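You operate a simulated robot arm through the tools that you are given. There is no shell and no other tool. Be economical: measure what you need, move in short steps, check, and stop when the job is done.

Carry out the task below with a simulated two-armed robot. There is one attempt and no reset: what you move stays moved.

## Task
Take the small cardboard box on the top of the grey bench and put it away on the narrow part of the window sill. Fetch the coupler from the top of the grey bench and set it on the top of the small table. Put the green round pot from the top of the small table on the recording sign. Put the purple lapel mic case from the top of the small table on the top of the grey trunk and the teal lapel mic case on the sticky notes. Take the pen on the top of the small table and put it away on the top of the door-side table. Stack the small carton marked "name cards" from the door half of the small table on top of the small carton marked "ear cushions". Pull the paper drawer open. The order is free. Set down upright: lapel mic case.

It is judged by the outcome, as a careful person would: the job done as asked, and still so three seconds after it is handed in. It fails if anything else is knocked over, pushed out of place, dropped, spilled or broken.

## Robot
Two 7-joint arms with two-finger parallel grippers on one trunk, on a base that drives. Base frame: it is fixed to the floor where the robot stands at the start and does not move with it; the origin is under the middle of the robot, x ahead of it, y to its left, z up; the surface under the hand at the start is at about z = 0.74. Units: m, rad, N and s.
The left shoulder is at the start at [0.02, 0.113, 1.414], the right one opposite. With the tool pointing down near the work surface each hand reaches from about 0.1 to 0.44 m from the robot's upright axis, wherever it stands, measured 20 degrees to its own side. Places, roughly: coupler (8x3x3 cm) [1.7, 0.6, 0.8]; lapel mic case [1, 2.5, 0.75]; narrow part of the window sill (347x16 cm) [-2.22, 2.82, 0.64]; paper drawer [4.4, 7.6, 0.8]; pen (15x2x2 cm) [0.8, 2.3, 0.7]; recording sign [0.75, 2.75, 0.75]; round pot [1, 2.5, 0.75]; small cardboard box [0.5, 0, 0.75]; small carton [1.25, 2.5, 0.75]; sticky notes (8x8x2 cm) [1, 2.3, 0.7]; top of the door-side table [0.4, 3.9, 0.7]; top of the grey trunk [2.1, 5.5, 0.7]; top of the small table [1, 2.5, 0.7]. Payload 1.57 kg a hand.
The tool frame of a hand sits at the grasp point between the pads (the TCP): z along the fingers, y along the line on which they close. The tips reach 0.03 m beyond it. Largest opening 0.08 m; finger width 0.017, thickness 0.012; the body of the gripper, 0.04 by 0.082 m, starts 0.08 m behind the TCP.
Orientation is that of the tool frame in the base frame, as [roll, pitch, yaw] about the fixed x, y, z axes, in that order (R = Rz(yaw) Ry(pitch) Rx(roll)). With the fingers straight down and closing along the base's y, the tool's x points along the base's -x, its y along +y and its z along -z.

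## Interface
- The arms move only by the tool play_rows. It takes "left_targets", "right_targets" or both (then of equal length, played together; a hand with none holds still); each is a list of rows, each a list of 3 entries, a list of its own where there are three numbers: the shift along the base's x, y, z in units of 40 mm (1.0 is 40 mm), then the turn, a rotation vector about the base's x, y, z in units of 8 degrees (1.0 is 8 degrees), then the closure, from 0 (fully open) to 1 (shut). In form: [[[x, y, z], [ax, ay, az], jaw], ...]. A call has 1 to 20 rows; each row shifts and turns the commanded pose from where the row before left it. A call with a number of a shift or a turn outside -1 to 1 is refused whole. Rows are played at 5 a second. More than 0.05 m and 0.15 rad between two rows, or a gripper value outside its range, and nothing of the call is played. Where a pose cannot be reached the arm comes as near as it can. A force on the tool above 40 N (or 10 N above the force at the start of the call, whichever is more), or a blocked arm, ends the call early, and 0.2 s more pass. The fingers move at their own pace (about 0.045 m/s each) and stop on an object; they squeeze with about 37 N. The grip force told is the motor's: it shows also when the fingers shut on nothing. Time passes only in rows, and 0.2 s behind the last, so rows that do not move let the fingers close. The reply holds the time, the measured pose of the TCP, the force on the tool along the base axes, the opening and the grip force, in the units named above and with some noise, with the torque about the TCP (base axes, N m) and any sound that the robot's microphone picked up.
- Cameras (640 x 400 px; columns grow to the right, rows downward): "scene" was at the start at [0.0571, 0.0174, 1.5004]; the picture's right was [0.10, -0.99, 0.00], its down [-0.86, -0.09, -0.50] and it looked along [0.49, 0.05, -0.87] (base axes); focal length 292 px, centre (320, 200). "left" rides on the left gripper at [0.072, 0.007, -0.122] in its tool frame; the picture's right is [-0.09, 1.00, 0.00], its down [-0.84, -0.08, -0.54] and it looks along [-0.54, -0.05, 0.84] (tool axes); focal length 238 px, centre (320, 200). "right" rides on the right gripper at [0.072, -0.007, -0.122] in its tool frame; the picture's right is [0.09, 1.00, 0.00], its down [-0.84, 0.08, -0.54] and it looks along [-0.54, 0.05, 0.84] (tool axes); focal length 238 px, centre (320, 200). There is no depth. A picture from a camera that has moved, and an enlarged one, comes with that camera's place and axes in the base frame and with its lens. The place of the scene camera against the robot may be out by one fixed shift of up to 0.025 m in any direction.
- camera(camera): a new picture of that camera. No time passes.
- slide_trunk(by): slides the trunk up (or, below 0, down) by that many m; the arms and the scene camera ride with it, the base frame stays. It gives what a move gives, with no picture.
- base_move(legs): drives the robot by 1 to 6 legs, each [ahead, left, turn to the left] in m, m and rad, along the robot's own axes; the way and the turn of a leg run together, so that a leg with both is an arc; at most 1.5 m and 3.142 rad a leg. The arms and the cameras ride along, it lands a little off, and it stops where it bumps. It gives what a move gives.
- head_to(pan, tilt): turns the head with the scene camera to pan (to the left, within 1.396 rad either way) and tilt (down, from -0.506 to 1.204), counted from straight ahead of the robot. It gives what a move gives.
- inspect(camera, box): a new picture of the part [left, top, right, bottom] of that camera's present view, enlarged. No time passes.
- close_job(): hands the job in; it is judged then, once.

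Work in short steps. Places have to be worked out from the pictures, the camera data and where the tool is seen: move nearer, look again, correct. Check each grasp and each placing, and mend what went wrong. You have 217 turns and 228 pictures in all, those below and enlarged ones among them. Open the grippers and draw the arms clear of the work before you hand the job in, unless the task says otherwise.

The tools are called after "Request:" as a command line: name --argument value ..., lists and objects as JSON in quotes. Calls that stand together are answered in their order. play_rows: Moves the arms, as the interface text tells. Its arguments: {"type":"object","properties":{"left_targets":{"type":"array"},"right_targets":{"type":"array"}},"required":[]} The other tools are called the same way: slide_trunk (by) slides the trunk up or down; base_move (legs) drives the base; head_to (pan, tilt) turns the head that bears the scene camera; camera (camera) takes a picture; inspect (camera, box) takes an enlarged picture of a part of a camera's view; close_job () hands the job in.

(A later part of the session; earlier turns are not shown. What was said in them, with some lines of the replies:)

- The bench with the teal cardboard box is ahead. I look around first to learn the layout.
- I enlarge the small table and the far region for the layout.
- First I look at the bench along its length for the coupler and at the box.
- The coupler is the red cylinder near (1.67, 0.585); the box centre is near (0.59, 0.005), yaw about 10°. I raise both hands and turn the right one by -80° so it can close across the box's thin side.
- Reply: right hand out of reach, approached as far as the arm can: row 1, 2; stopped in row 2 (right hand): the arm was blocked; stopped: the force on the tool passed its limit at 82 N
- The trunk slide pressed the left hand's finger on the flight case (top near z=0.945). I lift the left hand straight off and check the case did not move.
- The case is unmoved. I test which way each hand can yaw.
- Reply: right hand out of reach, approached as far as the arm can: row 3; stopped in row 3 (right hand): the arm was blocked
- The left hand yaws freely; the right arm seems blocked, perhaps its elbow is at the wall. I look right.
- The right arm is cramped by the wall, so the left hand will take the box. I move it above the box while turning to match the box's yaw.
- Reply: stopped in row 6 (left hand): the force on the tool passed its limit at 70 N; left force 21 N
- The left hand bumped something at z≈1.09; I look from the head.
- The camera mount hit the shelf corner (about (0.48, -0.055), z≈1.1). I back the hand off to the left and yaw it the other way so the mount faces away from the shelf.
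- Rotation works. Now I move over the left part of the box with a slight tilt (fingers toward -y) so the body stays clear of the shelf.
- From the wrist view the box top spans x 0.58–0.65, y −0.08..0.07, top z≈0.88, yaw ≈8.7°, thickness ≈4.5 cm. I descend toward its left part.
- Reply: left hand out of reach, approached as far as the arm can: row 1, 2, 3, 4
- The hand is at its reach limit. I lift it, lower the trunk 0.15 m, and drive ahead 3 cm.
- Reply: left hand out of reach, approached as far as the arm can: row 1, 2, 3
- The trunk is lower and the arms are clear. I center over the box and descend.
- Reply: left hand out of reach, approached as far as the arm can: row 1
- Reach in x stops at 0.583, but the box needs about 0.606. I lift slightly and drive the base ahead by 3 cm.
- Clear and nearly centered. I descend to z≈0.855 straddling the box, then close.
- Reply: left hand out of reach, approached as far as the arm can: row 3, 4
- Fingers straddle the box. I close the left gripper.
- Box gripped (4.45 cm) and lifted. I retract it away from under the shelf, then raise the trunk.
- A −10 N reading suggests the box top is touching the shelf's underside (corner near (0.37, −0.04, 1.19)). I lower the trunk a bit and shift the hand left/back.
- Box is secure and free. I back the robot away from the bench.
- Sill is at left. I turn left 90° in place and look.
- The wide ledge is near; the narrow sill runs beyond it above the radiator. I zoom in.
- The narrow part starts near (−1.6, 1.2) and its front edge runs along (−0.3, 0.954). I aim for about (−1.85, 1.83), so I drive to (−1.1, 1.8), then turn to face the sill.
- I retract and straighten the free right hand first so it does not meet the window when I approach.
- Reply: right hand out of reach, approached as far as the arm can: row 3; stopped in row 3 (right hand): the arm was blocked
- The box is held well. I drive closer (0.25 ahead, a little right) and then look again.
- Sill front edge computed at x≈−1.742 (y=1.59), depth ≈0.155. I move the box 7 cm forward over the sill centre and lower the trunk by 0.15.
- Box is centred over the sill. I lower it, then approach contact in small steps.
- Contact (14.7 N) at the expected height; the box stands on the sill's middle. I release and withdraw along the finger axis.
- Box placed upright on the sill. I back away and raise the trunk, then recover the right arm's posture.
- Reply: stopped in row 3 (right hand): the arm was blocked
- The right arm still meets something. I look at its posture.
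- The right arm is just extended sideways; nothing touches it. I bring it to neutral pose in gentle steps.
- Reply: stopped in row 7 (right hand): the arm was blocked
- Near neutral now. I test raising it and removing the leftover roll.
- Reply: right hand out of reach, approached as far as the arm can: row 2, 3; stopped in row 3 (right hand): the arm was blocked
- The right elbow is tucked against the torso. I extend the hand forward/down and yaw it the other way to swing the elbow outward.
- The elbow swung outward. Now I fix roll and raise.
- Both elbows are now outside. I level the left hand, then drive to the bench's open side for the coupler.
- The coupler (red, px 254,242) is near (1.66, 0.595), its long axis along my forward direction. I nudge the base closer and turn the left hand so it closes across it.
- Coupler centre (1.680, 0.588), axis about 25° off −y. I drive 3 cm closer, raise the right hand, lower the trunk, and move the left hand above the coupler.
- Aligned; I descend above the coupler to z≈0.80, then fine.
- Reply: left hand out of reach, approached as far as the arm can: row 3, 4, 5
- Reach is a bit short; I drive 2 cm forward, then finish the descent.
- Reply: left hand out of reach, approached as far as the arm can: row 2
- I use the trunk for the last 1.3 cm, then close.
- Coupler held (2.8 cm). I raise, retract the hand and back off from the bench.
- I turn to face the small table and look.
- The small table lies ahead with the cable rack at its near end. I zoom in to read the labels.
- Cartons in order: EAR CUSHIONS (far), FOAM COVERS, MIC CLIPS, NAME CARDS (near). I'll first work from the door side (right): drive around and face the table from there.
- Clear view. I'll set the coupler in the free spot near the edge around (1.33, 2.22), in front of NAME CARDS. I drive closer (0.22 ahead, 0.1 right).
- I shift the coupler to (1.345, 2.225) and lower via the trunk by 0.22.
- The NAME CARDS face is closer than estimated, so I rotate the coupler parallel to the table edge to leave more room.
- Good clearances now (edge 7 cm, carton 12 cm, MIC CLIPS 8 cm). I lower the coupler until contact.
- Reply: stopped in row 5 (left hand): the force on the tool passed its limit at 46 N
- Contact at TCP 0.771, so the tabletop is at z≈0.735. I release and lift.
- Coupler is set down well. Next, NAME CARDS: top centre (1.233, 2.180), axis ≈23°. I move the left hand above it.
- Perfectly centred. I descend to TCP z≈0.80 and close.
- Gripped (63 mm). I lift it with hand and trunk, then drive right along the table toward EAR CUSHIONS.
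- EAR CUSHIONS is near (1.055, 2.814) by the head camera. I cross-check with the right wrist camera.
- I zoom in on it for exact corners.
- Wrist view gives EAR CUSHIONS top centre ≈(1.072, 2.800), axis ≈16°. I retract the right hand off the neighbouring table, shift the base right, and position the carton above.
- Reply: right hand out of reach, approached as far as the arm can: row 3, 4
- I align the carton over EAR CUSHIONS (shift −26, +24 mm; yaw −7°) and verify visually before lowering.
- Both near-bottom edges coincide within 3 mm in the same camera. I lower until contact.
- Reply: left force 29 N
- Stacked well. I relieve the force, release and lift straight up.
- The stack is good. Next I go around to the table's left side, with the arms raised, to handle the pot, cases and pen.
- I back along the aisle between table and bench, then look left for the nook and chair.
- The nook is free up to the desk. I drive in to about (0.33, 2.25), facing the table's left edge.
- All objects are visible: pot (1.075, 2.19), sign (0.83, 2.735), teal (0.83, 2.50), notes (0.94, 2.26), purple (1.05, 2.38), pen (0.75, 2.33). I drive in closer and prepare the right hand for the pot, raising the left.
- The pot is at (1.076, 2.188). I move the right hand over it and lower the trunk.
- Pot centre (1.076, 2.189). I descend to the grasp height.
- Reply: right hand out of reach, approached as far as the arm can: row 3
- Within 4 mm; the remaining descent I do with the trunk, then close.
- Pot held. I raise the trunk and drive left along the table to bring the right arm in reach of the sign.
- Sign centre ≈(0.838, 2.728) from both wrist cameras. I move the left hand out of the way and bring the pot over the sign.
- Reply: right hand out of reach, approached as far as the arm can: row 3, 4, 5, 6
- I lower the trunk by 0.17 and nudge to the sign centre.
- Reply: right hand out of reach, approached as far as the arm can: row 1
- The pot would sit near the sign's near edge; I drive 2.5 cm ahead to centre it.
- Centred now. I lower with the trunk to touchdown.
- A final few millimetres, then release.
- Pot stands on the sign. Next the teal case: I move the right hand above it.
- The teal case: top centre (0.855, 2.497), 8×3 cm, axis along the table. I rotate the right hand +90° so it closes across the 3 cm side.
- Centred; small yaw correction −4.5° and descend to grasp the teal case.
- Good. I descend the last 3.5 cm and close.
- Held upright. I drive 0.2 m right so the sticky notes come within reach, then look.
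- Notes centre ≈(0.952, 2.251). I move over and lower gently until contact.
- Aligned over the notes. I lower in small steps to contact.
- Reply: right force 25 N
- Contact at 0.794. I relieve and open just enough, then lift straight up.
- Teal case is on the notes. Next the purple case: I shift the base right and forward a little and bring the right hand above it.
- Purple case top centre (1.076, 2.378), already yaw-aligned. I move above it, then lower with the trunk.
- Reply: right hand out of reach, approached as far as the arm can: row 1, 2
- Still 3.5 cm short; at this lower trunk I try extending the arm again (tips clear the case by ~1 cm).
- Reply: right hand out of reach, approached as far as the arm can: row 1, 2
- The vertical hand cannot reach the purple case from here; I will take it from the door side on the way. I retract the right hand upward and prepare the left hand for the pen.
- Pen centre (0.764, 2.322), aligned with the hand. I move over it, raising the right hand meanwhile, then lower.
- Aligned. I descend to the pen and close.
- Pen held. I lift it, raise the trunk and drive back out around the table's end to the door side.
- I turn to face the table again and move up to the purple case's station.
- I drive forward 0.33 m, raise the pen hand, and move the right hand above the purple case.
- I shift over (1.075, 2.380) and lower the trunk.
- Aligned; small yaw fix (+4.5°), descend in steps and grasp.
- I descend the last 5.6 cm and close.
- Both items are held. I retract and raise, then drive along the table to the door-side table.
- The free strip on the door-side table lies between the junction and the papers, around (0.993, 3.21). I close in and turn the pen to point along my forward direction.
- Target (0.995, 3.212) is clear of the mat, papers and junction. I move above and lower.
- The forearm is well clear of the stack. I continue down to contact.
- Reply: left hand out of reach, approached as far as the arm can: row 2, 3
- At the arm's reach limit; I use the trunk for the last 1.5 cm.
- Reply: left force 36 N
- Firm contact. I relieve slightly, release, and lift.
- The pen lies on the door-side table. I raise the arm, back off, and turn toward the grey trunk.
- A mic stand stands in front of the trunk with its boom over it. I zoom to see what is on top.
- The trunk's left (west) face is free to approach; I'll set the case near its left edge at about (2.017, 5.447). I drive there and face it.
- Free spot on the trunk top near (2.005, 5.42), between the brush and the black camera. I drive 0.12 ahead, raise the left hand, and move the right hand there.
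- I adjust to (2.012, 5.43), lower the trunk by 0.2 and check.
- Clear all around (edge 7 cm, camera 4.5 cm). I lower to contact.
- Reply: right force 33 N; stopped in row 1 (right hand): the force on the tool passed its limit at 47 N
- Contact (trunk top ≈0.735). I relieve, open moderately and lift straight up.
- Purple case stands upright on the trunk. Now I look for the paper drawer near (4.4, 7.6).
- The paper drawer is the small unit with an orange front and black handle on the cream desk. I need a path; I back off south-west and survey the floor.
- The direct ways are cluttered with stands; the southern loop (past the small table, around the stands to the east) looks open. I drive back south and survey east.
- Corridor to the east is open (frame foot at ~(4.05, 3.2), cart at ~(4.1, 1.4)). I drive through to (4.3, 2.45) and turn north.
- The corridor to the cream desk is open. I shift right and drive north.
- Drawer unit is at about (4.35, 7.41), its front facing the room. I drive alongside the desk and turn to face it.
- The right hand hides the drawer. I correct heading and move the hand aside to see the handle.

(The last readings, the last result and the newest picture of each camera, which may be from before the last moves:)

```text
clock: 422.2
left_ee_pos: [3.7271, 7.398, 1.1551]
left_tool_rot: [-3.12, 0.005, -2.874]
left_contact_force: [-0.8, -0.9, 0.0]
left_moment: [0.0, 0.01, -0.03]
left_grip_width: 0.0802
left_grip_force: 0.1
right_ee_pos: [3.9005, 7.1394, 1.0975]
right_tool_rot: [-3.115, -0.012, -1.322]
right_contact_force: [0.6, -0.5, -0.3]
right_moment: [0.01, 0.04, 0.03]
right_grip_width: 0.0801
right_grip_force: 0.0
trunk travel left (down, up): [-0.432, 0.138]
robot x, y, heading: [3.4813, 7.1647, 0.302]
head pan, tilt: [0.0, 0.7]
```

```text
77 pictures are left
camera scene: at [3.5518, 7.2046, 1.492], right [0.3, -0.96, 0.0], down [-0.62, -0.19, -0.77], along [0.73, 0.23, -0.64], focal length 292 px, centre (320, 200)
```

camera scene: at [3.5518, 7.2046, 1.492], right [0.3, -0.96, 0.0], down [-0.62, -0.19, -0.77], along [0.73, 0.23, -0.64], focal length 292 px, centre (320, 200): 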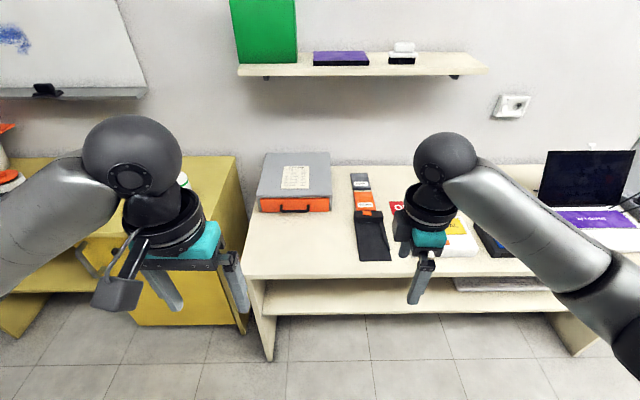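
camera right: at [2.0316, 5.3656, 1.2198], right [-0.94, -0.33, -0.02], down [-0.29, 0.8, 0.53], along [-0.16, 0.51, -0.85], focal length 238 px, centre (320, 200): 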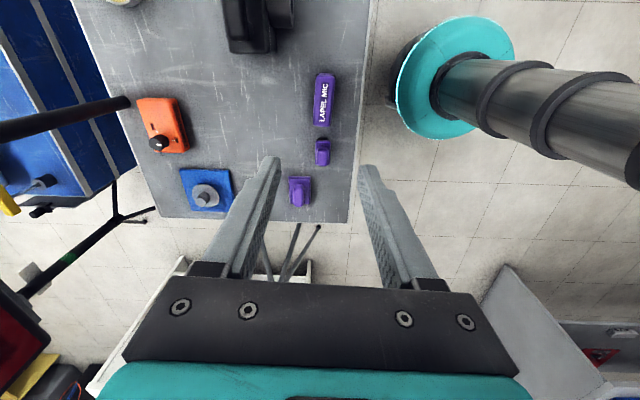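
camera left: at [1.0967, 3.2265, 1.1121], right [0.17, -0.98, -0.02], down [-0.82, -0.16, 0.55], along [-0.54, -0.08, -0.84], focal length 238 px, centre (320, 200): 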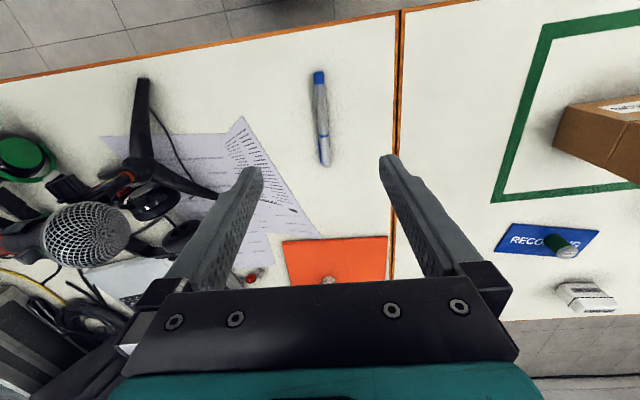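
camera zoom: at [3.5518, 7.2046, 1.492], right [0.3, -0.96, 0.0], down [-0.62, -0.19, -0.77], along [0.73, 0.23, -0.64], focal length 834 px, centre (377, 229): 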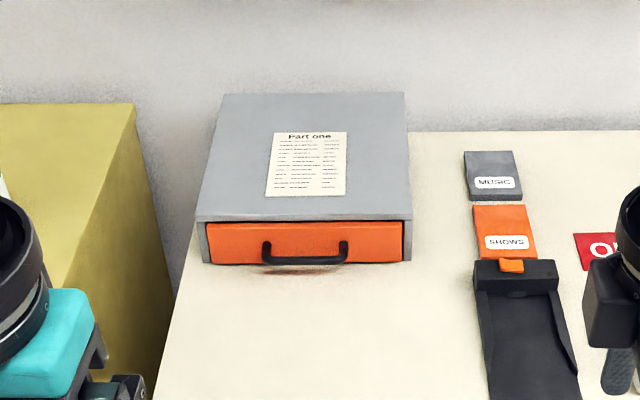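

The handle is a horizontal bow on the orange front: bar ≈(4.28, 7.53, 0.775), protruding ~3 cm. I pitch the right hand forward so its fingers close vertically on the bar.

Request:
play_rows --right_targets '[[[0.35, 0.1, 0], [0.296, -0.955, 0], 0], [[0.35, 0.1, 0], [0.296, -0.955, 0], 0], [[0.35, 0.1, 0], [0.296, -0.955, 0], 0], [[0.35, 0.1, 0], [0.296, -0.955, 0], 0], [[0.35, 0.1, 0], [0.296, -0.955, 0], 0], [[0.35, 0.1, 0], [0.296, -0.955, 0], 0], [[0.35, 0.1, 0], [0.296, -0.955, 0], 0], [[0.35, 0.1, 0], [0.296, -0.955, 0], 0], [[0.35, 0.1, 0], [0.296, -0.955, 0], 0], [[0.35, 0.1, 0], [0.296, -0.955, 0], 0]]'

Request:
camera --camera "scene"

Request:
camera --camera "right"

```text
clock: 424.4
left_ee_pos: [3.7272, 7.3993, 1.1558]
left_tool_rot: [-3.12, 0.005, -2.871]
left_contact_force: [-0.5, 0.6, -0.5]
left_moment: [0.01, -0.03, 0.0]
left_grip_width: 0.08
left_grip_force: 0.1
right_ee_pos: [4.0423, 7.1826, 1.0968]
right_tool_rot: [-1.72, 0.05, -1.291]
right_contact_force: [0.3, 0.1, 0.7]
right_moment: [0.03, 0.01, -0.01]
right_grip_width: 0.0799
right_grip_force: 0.1
trunk travel left (down, up): [-0.432, 0.138]
robot x, y, heading: [3.4814, 7.1679, 0.301]
head pan, tilt: [0.0, 0.7]
```

```text
76 pictures are left
camera scene: at [3.552, 7.2058, 1.492], right [0.3, -0.96, 0.0], down [-0.62, -0.19, -0.76], along [0.73, 0.23, -0.64], focal length 292 px, centre (320, 200)
```

scene: 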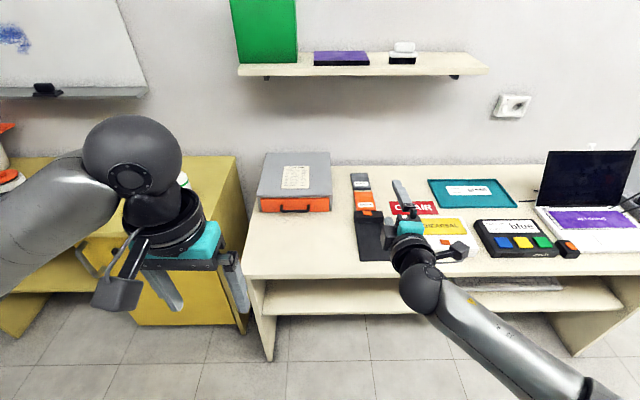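

```text
75 pictures are left
camera right: at [3.9466, 7.079, 1.118], right [-0.13, -0.08, -0.99], down [-0.76, 0.65, 0.05], along [0.64, 0.75, -0.15], focal length 238 px, centre (320, 200)
```

right: 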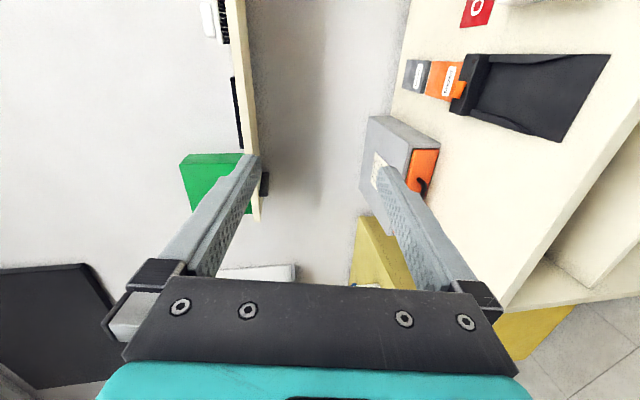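

A top-down hook with one finger behind the bar has more clearance to the desk than a horizontal grip, so I pitch the hand back to vertical and approach.

Request:
play_rows --right_targets '[[[-0.1, 0, 0], [-0.296, 0.955, 0], 0.3], [[-0.1, 0, 0], [-0.296, 0.955, 0], 0.3], [[-0.1, 0, 0], [-0.296, 0.955, 0], 0.3], [[-0.1, 0, 0], [-0.296, 0.955, 0], 0.3], [[-0.1, 0, 0], [-0.296, 0.955, 0], 0.3], [[-0.1, 0, 0], [-0.296, 0.955, 0], 0.3], [[-0.1, 0, 0], [-0.296, 0.955, 0], 0.3], [[-0.1, 0, 0], [-0.296, 0.955, 0], 0.3], [[-0.1, 0, 0], [-0.296, 0.955, 0], 0.3], [[-0.1, 0, 0], [-0.296, 0.955, 0], 0.3]]'

Request:
base_move --legs '[[0.36, 0.225, 0]]'

Request:
camera --camera "scene"

Request:
camera --camera "right"

```text
clock: 426.6
left_ee_pos: [3.7265, 7.3996, 1.1555]
left_tool_rot: [-3.12, 0.004, -2.873]
left_contact_force: [-0.2, -1.1, 1.0]
left_moment: [0.01, 0.0, 0.0]
left_grip_width: 0.0798
left_grip_force: 0.0
right_ee_pos: [4.0023, 7.1812, 1.0964]
right_tool_rot: [-3.122, -0.014, -1.324]
right_contact_force: [-0.1, 0.7, -0.5]
right_moment: [0.02, -0.04, 0.01]
right_grip_width: 0.0558
right_grip_force: 0.0
trunk travel left (down, up): [-0.432, 0.138]
robot x, y, heading: [3.4791, 7.1701, 0.301]
head pan, tilt: [0.0, 0.7]
```

```text
clock: 429.2
left_ee_pos: [4.0049, 7.7199, 1.1559]
left_tool_rot: [-3.121, 0.005, -2.872]
left_contact_force: [-0.3, 0.0, -0.4]
left_moment: [0.01, -0.02, -0.02]
left_grip_width: 0.0802
left_grip_force: 0.1
right_ee_pos: [4.2809, 7.5049, 1.0986]
right_tool_rot: [-3.117, -0.014, -1.322]
right_contact_force: [0.4, 0.5, 0.0]
right_moment: [-0.03, 0.02, 0.03]
right_grip_width: 0.056
right_grip_force: 0.2
trunk travel left (down, up): [-0.432, 0.138]
robot x, y, heading: [3.7527, 7.4897, 0.301]
head pan, tilt: [0.0, 0.7]
```

```text
74 pictures are left
camera scene: at [3.8294, 7.5273, 1.4919], right [0.3, -0.95, 0.0], down [-0.62, -0.19, -0.76], along [0.73, 0.23, -0.64], focal length 292 px, centre (320, 200)
```

scene: 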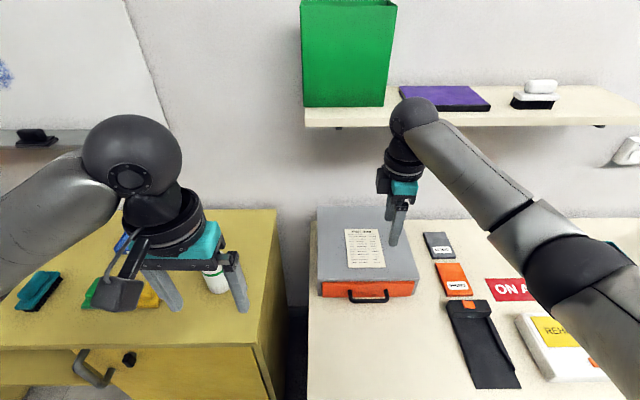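

```text
73 pictures are left
camera right: at [4.3004, 7.4365, 1.2198], right [-0.94, -0.33, -0.02], down [-0.3, 0.8, 0.53], along [-0.16, 0.5, -0.85], focal length 238 px, centre (320, 200)
```

right: 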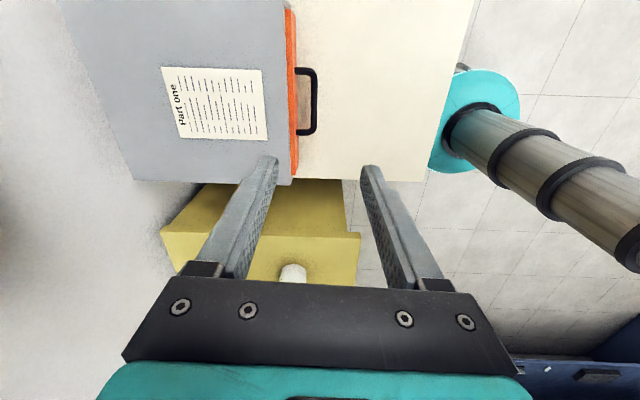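

The wrist camera sees the handle well; I zoom.

Request:
inspect --camera "right" --box '[260, 50, 360, 150]'

```text
4.00 times, centred on (310, 100) of right
camera zoom: at [4.3004, 7.4365, 1.2198], right [-0.94, -0.33, -0.02], down [-0.3, 0.8, 0.53], along [-0.16, 0.5, -0.85], focal length 953 px, centre (360, 600)
```

zoom: 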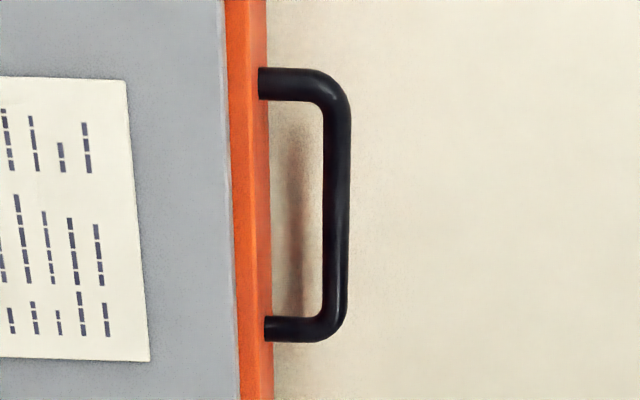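

Gap behind the bar is ~2.5 cm; enough for a finger. I move the left hand back/up (bottle nearby), then lower with the gripper half closed.

Request:
play_rows --left_targets '[[[-0.7, -0.3, 0.5], [0, 0, 0], 0], [[-0.7, -0.3, 0.5], [0, 0, 0], 0], [[-0.4, -0.1, 0.5], [0, 0, 0], 0], [[0, 0, 0.5], [0, 0, 0], 0]]' --right_targets '[[[0.15, 0.06, 0], [0, 0, 0], 0.5], [[0, 0, 0], [0, 0, 0], 0.5], [[0, 0, 0], [0, 0, 0], 0.5], [[0, 0, 0], [0, 0, 0], 0.5]]'

Request:
slide_trunk --by -0.2

Request:
camera --camera "right"

Request:
camera --camera "scene"

```text
clock: 430.2
left_ee_pos: [3.945, 7.6948, 1.2412]
left_tool_rot: [-3.121, 0.007, -2.871]
left_contact_force: [-0.4, 0.5, -0.5]
left_moment: [-0.02, -0.02, -0.01]
left_grip_width: 0.0801
left_grip_force: 0.0
left hand out of reach, approached as far as the arm can: row 3
right_ee_pos: [4.2865, 7.507, 1.0975]
right_tool_rot: [-3.117, -0.014, -1.322]
right_contact_force: [-0.5, -0.6, 0.4]
right_moment: [0.02, 0.02, 0.04]
right_grip_width: 0.0398
right_grip_force: 0.0
trunk travel left (down, up): [-0.432, 0.138]
robot x, y, heading: [3.7577, 7.4898, 0.301]
head pan, tilt: [0.0, 0.7]
```

```text
clock: 432.4
left_ee_pos: [3.9464, 7.6954, 1.0397]
left_tool_rot: [-3.12, 0.005, -2.874]
left_contact_force: [0.4, -0.5, -0.4]
left_moment: [0.02, -0.01, 0.0]
left_grip_width: 0.0799
left_grip_force: 0.0
right_ee_pos: [4.2855, 7.5065, 0.8971]
right_tool_rot: [-3.117, -0.015, -1.321]
right_contact_force: [-0.4, 1.1, 0.7]
right_moment: [0.01, -0.01, -0.05]
right_grip_width: 0.0399
right_grip_force: 0.0
trunk travel left (down, up): [-0.232, 0.338]
robot x, y, heading: [3.7536, 7.4872, 0.295]
head pan, tilt: [0.0, 0.7]
```

```text
71 pictures are left
camera right: at [4.3063, 7.4387, 1.0202], right [-0.94, -0.33, -0.02], down [-0.3, 0.8, 0.53], along [-0.16, 0.5, -0.85], focal length 238 px, centre (320, 200)
```

right: 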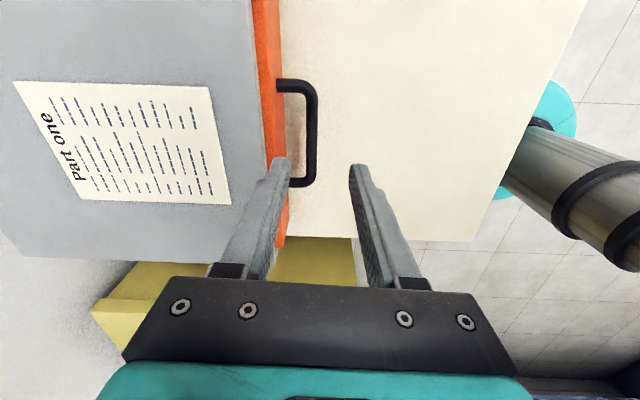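

```text
70 pictures are left
camera scene: at [3.8289, 7.5268, 1.2921], right [0.3, -0.95, 0.0], down [-0.61, -0.19, -0.77], along [0.73, 0.23, -0.64], focal length 292 px, centre (320, 200)
```

scene: 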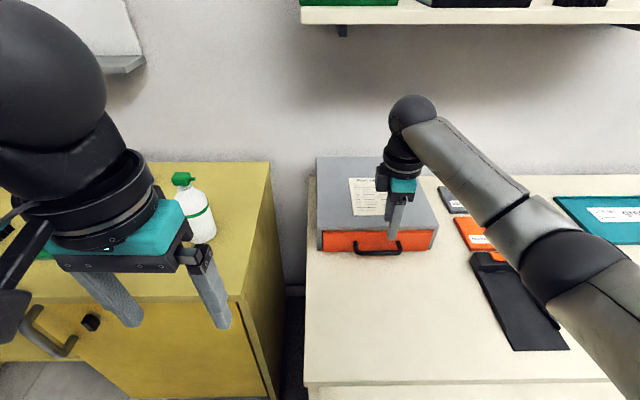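

Alignment checks: finger will enter the gap centre within ~2 mm. I descend stepwise.

Request:
play_rows --right_targets '[[[0.03, 0, -0.7], [0, 0, 0], 0.5], [[0, 0, -0.6], [0, 0, 0], 0.5]]'

Request:
camera --camera "right"

```text
clock: 433.0
left_ee_pos: [3.947, 7.6945, 1.0404]
left_tool_rot: [-3.119, 0.005, -2.871]
left_contact_force: [-0.1, 0.5, -0.2]
left_moment: [-0.03, 0.0, 0.0]
left_grip_width: 0.08
left_grip_force: 0.1
right_ee_pos: [4.2871, 7.5056, 0.8453]
right_tool_rot: [-3.117, -0.014, -1.32]
right_contact_force: [0.1, 0.7, 0.6]
right_moment: [0.01, -0.03, 0.03]
right_grip_width: 0.0398
right_grip_force: 0.0
trunk travel left (down, up): [-0.232, 0.338]
robot x, y, heading: [3.7537, 7.493, 0.303]
head pan, tilt: [0.0, 0.7]
```

```text
69 pictures are left
camera right: at [4.3066, 7.4388, 0.9683], right [-0.94, -0.33, -0.02], down [-0.3, 0.8, 0.53], along [-0.16, 0.5, -0.85], focal length 238 px, centre (320, 200)
```

right: 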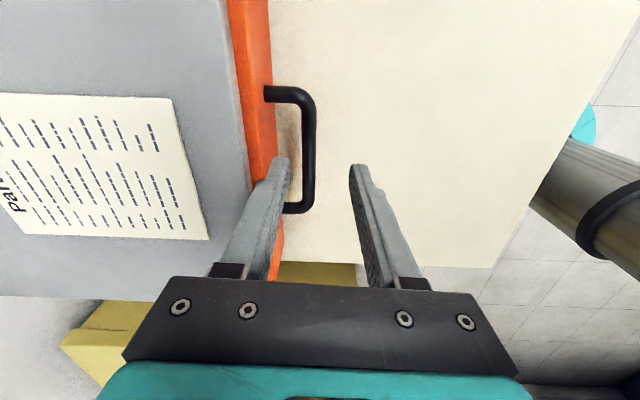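

The inner finger heads into the gap. I descend the last 5.5 cm.

Request:
play_rows --right_targets '[[[0, 0, -0.5], [0, 0, 0], 0.5], [[0, 0, -0.5], [0, 0, 0], 0.5], [[0, 0, -0.4], [0, 0, 0], 0.5]]'

Request:
camera --camera "right"

```text
clock: 433.8
left_ee_pos: [3.9468, 7.6956, 1.0391]
left_tool_rot: [-3.12, 0.006, -2.874]
left_contact_force: [-0.6, -0.4, -0.3]
left_moment: [0.01, 0.0, 0.01]
left_grip_width: 0.0797
left_grip_force: 0.1
right_ee_pos: [4.2879, 7.5051, 0.79]
right_tool_rot: [-3.117, -0.014, -1.321]
right_contact_force: [0.8, -0.3, 0.2]
right_moment: [-0.01, 0.01, 0.01]
right_grip_width: 0.0402
right_grip_force: 0.0
trunk travel left (down, up): [-0.232, 0.338]
robot x, y, heading: [3.7605, 7.4903, 0.304]
head pan, tilt: [0.0, 0.7]
```

```text
68 pictures are left
camera right: at [4.3073, 7.4389, 0.9128], right [-0.94, -0.34, -0.02], down [-0.3, 0.8, 0.53], along [-0.16, 0.5, -0.85], focal length 238 px, centre (320, 200)
```

right: 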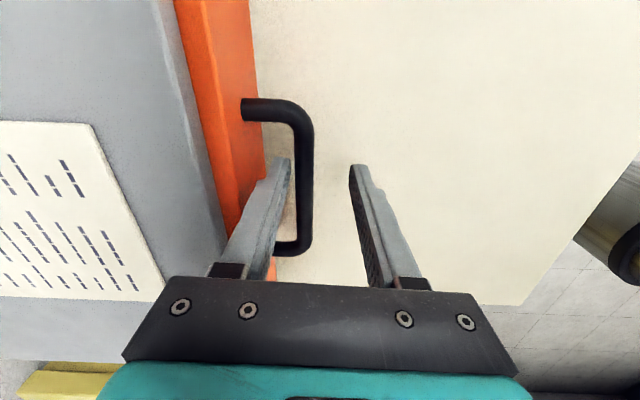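

The finger is behind the bar. I go 8 mm deeper and close on it.

Request:
play_rows --right_targets '[[[0, 0, -0.2], [0, 0, 0], 0.5], [[0, 0, 0], [0, 0, 0], 0.8], [[0, 0, 0], [0, 0, 0], 1], [[0, 0, 0], [0, 0, 0], 1], [[0, 0, 0], [0, 0, 0], 1]]'

Request:
camera --camera "right"

```text
clock: 435.0
left_ee_pos: [3.9456, 7.6944, 1.0403]
left_tool_rot: [-3.119, 0.007, -2.874]
left_contact_force: [-0.2, 0.1, -0.4]
left_moment: [0.02, -0.01, 0.02]
left_grip_width: 0.0803
left_grip_force: 0.1
right_ee_pos: [4.2891, 7.5053, 0.782]
right_tool_rot: [-3.117, -0.014, -1.321]
right_contact_force: [1.3, -2.3, 1.5]
right_moment: [0.06, 0.01, 0.5]
right_grip_width: 0.0123
right_grip_force: 29.6
trunk travel left (down, up): [-0.232, 0.338]
robot x, y, heading: [3.7559, 7.4897, 0.302]
head pan, tilt: [0.0, 0.7]
```

```text
67 pictures are left
camera right: at [4.3077, 7.4384, 0.9047], right [-0.94, -0.34, -0.02], down [-0.3, 0.8, 0.53], along [-0.16, 0.5, -0.85], focal length 238 px, centre (320, 200)
```

right: 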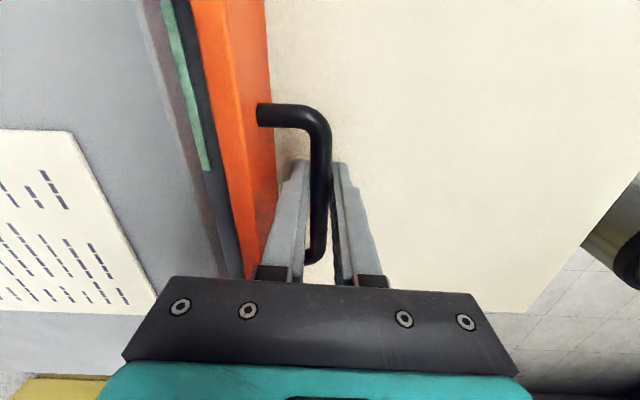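

Bar gripped, drawer already started to open. I pull back with the arm in steps.

Request:
play_rows --right_targets '[[[-0.5, -0.155, 0], [0, 0, 0], 1], [[-0.5, -0.155, 0], [0, 0, 0], 1], [[-0.5, -0.155, 0], [0, 0, 0], 1], [[-0.5, -0.155, 0], [0, 0, 0], 1]]'

Request:
camera --camera "scene"

```text
clock: 436.0
left_ee_pos: [3.9458, 7.6941, 1.0399]
left_tool_rot: [-3.121, 0.004, -2.873]
left_contact_force: [-0.6, 0.7, 0.4]
left_moment: [0.01, 0.01, 0.01]
left_grip_width: 0.0798
left_grip_force: 0.1
right_ee_pos: [4.2084, 7.4786, 0.7821]
right_tool_rot: [-3.119, -0.018, -1.325]
right_contact_force: [3.3, -10.6, -4.7]
right_moment: [0.52, 0.1, 0.51]
right_grip_width: 0.0124
right_grip_force: 29.6
trunk travel left (down, up): [-0.232, 0.338]
robot x, y, heading: [3.7569, 7.4872, 0.298]
head pan, tilt: [0.0, 0.7]
```

```text
66 pictures are left
camera scene: at [3.8296, 7.5257, 1.2919], right [0.3, -0.95, 0.0], down [-0.62, -0.19, -0.76], along [0.73, 0.23, -0.64], focal length 292 px, centre (320, 200)
```

scene: 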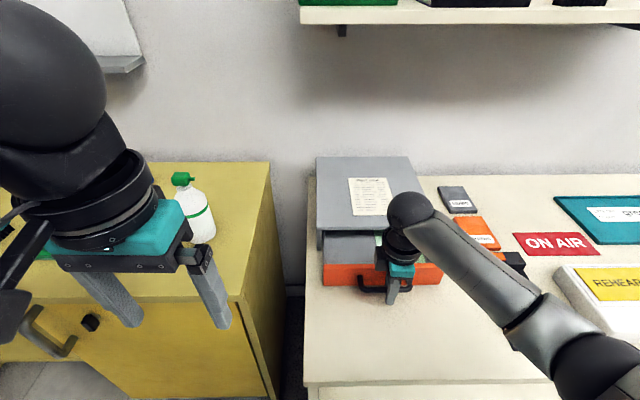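

It slides well (≈8 cm, unit not moving). I pull ~8 cm more, correcting direction for the sideways force.

Request:
play_rows --right_targets '[[[-0.47, -0.22, 0], [0, 0, 0], 1], [[-0.47, -0.2, 0], [0, 0, 0], 1], [[-0.47, -0.18, 0], [0, 0, 0], 1], [[-0.47, -0.18, 0], [0, 0, 0], 1]]'

Request:
camera --camera "scene"

```text
clock: 437.0
left_ee_pos: [3.9455, 7.6956, 1.0398]
left_tool_rot: [-3.119, 0.005, -2.872]
left_contact_force: [0.3, 0.3, 0.5]
left_moment: [0.0, 0.0, 0.02]
left_grip_width: 0.08
left_grip_force: 0.1
right_ee_pos: [4.1311, 7.4552, 0.7816]
right_tool_rot: [-3.117, -0.005, -1.317]
right_contact_force: [-4.5, 12.4, -6.1]
right_moment: [-0.04, -0.05, 0.56]
right_grip_width: 0.0125
right_grip_force: 29.9
trunk travel left (down, up): [-0.232, 0.338]
robot x, y, heading: [3.757, 7.488, 0.306]
head pan, tilt: [0.0, 0.7]
```

```text
65 pictures are left
camera scene: at [3.8287, 7.5282, 1.292], right [0.3, -0.95, 0.0], down [-0.61, -0.19, -0.76], along [0.73, 0.23, -0.64], focal length 292 px, centre (320, 200)
```

scene: 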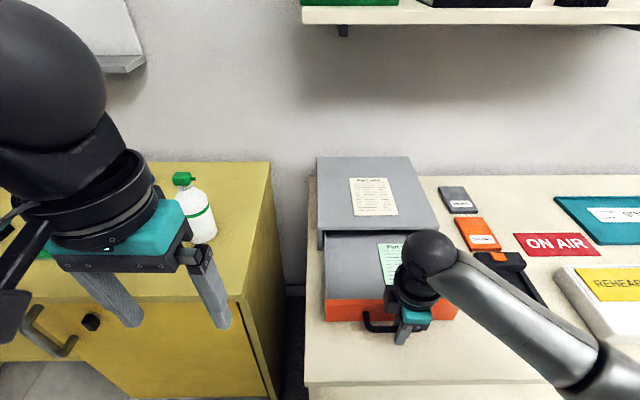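

About 16 cm open, unit unmoved. I pull a little further while watching the force.

Request:
play_rows --right_targets '[[[-0.45, -0.08, 0], [0, 0, 0], 1], [[-0.45, -0.14, 0], [0, 0, 0], 1]]'

Request:
camera --camera "scene"

```text
clock: 437.6
left_ee_pos: [3.946, 7.6961, 1.0394]
left_tool_rot: [-3.119, 0.005, -2.872]
left_contact_force: [-0.1, 0.9, 0.8]
left_moment: [-0.04, 0.03, 0.0]
left_grip_width: 0.08
left_grip_force: 0.1
right_ee_pos: [4.0963, 7.4431, 0.7832]
right_tool_rot: [-3.116, -0.009, -1.322]
right_contact_force: [-4.3, 14.5, -8.4]
right_moment: [0.58, 0.12, 0.61]
right_grip_width: 0.0126
right_grip_force: 29.4
trunk travel left (down, up): [-0.232, 0.338]
robot x, y, heading: [3.7574, 7.4908, 0.304]
head pan, tilt: [0.0, 0.7]
```

```text
64 pictures are left
camera scene: at [3.8289, 7.5281, 1.292], right [0.3, -0.95, 0.0], down [-0.61, -0.19, -0.76], along [0.73, 0.23, -0.64], focal length 292 px, centre (320, 200)
```

scene: 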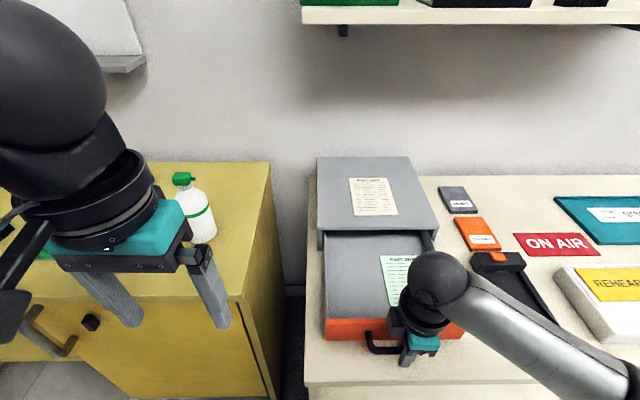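

About 20 cm open — clearly open, unit in place. I release slightly and lift the fingers out.

Request:
play_rows --right_targets '[[[0, 0, 0], [0, 0, 0], 0.75], [[0, 0, 0], [0, 0, 0], 0.7], [[0, 0, 0], [0, 0, 0], 0.7], [[0, 0, 0.5], [0, 0, 0], 0.7], [[0, 0, 0.7], [0, 0, 0], 0.7], [[0, 0, 0.9], [0, 0, 0], 0.7], [[0, 0, 0.9], [0, 0, 0], 0.5]]'

Request:
camera --camera "right"

Request:
camera --camera "scene"

```text
clock: 439.2
left_ee_pos: [3.9459, 7.695, 1.041]
left_tool_rot: [-3.12, 0.005, -2.872]
left_contact_force: [1.2, -0.1, -0.1]
left_moment: [-0.01, 0.01, -0.01]
left_grip_width: 0.0803
left_grip_force: 0.1
right_ee_pos: [4.0975, 7.4411, 0.9007]
right_tool_rot: [-3.116, -0.017, -1.324]
right_contact_force: [0.5, -0.2, -0.6]
right_moment: [0.0, 0.03, 0.0]
right_grip_width: 0.0399
right_grip_force: 0.1
trunk travel left (down, up): [-0.232, 0.338]
robot x, y, heading: [3.7574, 7.4876, 0.299]
head pan, tilt: [0.0, 0.7]
```

```text
63 pictures are left
camera right: at [4.1166, 7.3742, 1.023], right [-0.94, -0.33, -0.02], down [-0.3, 0.8, 0.53], along [-0.16, 0.5, -0.85], focal length 238 px, centre (320, 200)
```

right: 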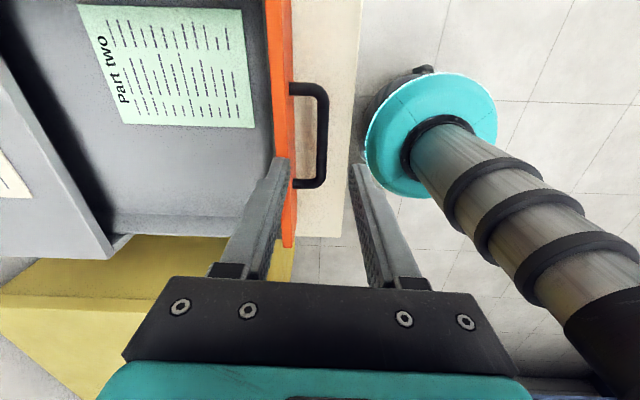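

```text
62 pictures are left
camera scene: at [3.829, 7.5269, 1.292], right [0.3, -0.95, 0.0], down [-0.62, -0.19, -0.76], along [0.73, 0.23, -0.64], focal length 292 px, centre (320, 200)
```

scene: 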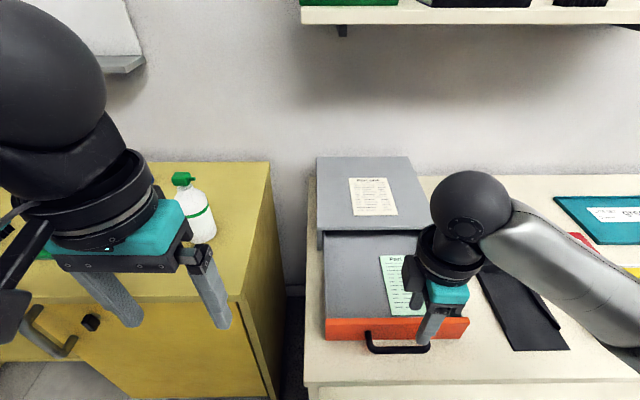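

The drawer stands open. I raise the arms and back clear of the desk.

Request:
slide_trunk --by 0.2

Request:
base_move --legs '[[-0.45, 0, 0]]'

Request:
play_rows --right_targets '[[[0, 0, 0], [0, 0, 0], 0], [[0, 0, 0], [0, 0, 0], 0], [[0, 0, 0], [0, 0, 0], 0]]'

Request:
camera --camera "scene"

```text
clock: 441.3
left_ee_pos: [3.9454, 7.6948, 1.2401]
left_tool_rot: [-3.121, 0.005, -2.873]
left_contact_force: [0.4, -0.1, -1.1]
left_moment: [-0.01, 0.02, -0.04]
left_grip_width: 0.0798
left_grip_force: 0.1
right_ee_pos: [4.0976, 7.442, 1.1005]
right_tool_rot: [-3.118, -0.014, -1.321]
right_contact_force: [-0.5, -0.4, 0.1]
right_moment: [0.03, -0.02, -0.02]
right_grip_width: 0.04
right_grip_force: 0.0
trunk travel left (down, up): [-0.432, 0.138]
robot x, y, heading: [3.7566, 7.4896, 0.299]
head pan, tilt: [0.0, 0.7]
```

```text
clock: 444.1
left_ee_pos: [3.5061, 7.5585, 1.2392]
left_tool_rot: [-3.121, 0.006, -2.866]
left_contact_force: [-0.5, 0.9, -0.1]
left_moment: [-0.02, 0.0, 0.03]
left_grip_width: 0.0802
left_grip_force: 0.1
right_ee_pos: [3.6594, 7.3054, 1.0992]
right_tool_rot: [-3.117, -0.012, -1.316]
right_contact_force: [-0.3, -0.2, 0.4]
right_moment: [0.0, -0.01, -0.03]
right_grip_width: 0.0398
right_grip_force: 0.1
trunk travel left (down, up): [-0.432, 0.138]
robot x, y, heading: [3.3188, 7.3476, 0.309]
head pan, tilt: [0.0, 0.7]
```

```text
clock: 444.9
left_ee_pos: [3.506, 7.5571, 1.2395]
left_tool_rot: [-3.122, 0.006, -2.866]
left_contact_force: [-0.1, -0.9, 0.2]
left_moment: [-0.03, 0.0, -0.02]
left_grip_width: 0.08
left_grip_force: 0.0
right_ee_pos: [3.6607, 7.3058, 1.1001]
right_tool_rot: [-3.117, -0.013, -1.315]
right_contact_force: [-0.4, -0.3, -0.6]
right_moment: [-0.01, -0.02, -0.03]
right_grip_width: 0.08
right_grip_force: 0.0
trunk travel left (down, up): [-0.432, 0.138]
robot x, y, heading: [3.3208, 7.3535, 0.305]
head pan, tilt: [0.0, 0.7]
```

```text
61 pictures are left
camera scene: at [3.391, 7.3898, 1.492], right [0.3, -0.95, 0.0], down [-0.61, -0.2, -0.76], along [0.73, 0.23, -0.64], focal length 292 px, centre (320, 200)
```

scene: 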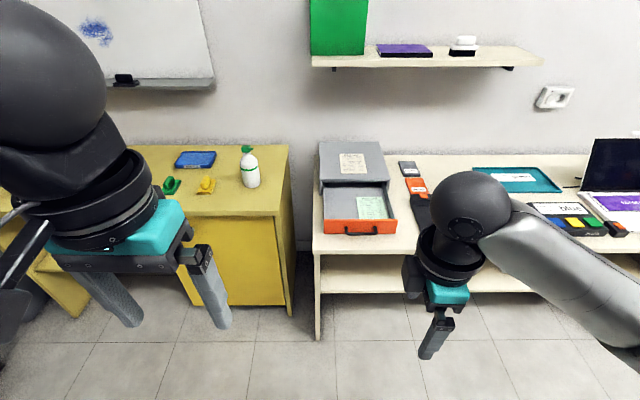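

The drawer is open, both grippers are empty and clear, and I checked every other placement when I made it. I hand the job in.

Request:
close_job

```text
The job is handed in.
```

I did all eight jobs and handed the work in. I checked each placing in pictures as I made it, but did not go back round to look at everything again at the end.

- **Cardboard box:** it stands upright on the narrow part of the window sill.
- **Coupler:** it lies on the small table, near the door-side edge.
- **Green pot:** it stands on the recording sign.
- **Lapel mic cases:** the purple one is upright on the grey trunk and the teal one is upright on the sticky notes.
- **Pen:** it lies on the door-side table.
- **Name cards carton:** it is stacked on the ear cushions carton.
- **Paper drawer:** it is open about 20 cm, and the drawer unit did not shift.

Early on, a left finger pressed on the blue flight case on the bench, and the left camera mount and then the box each touched the shelf above it. I saw nothing move in the pictures afterwards.
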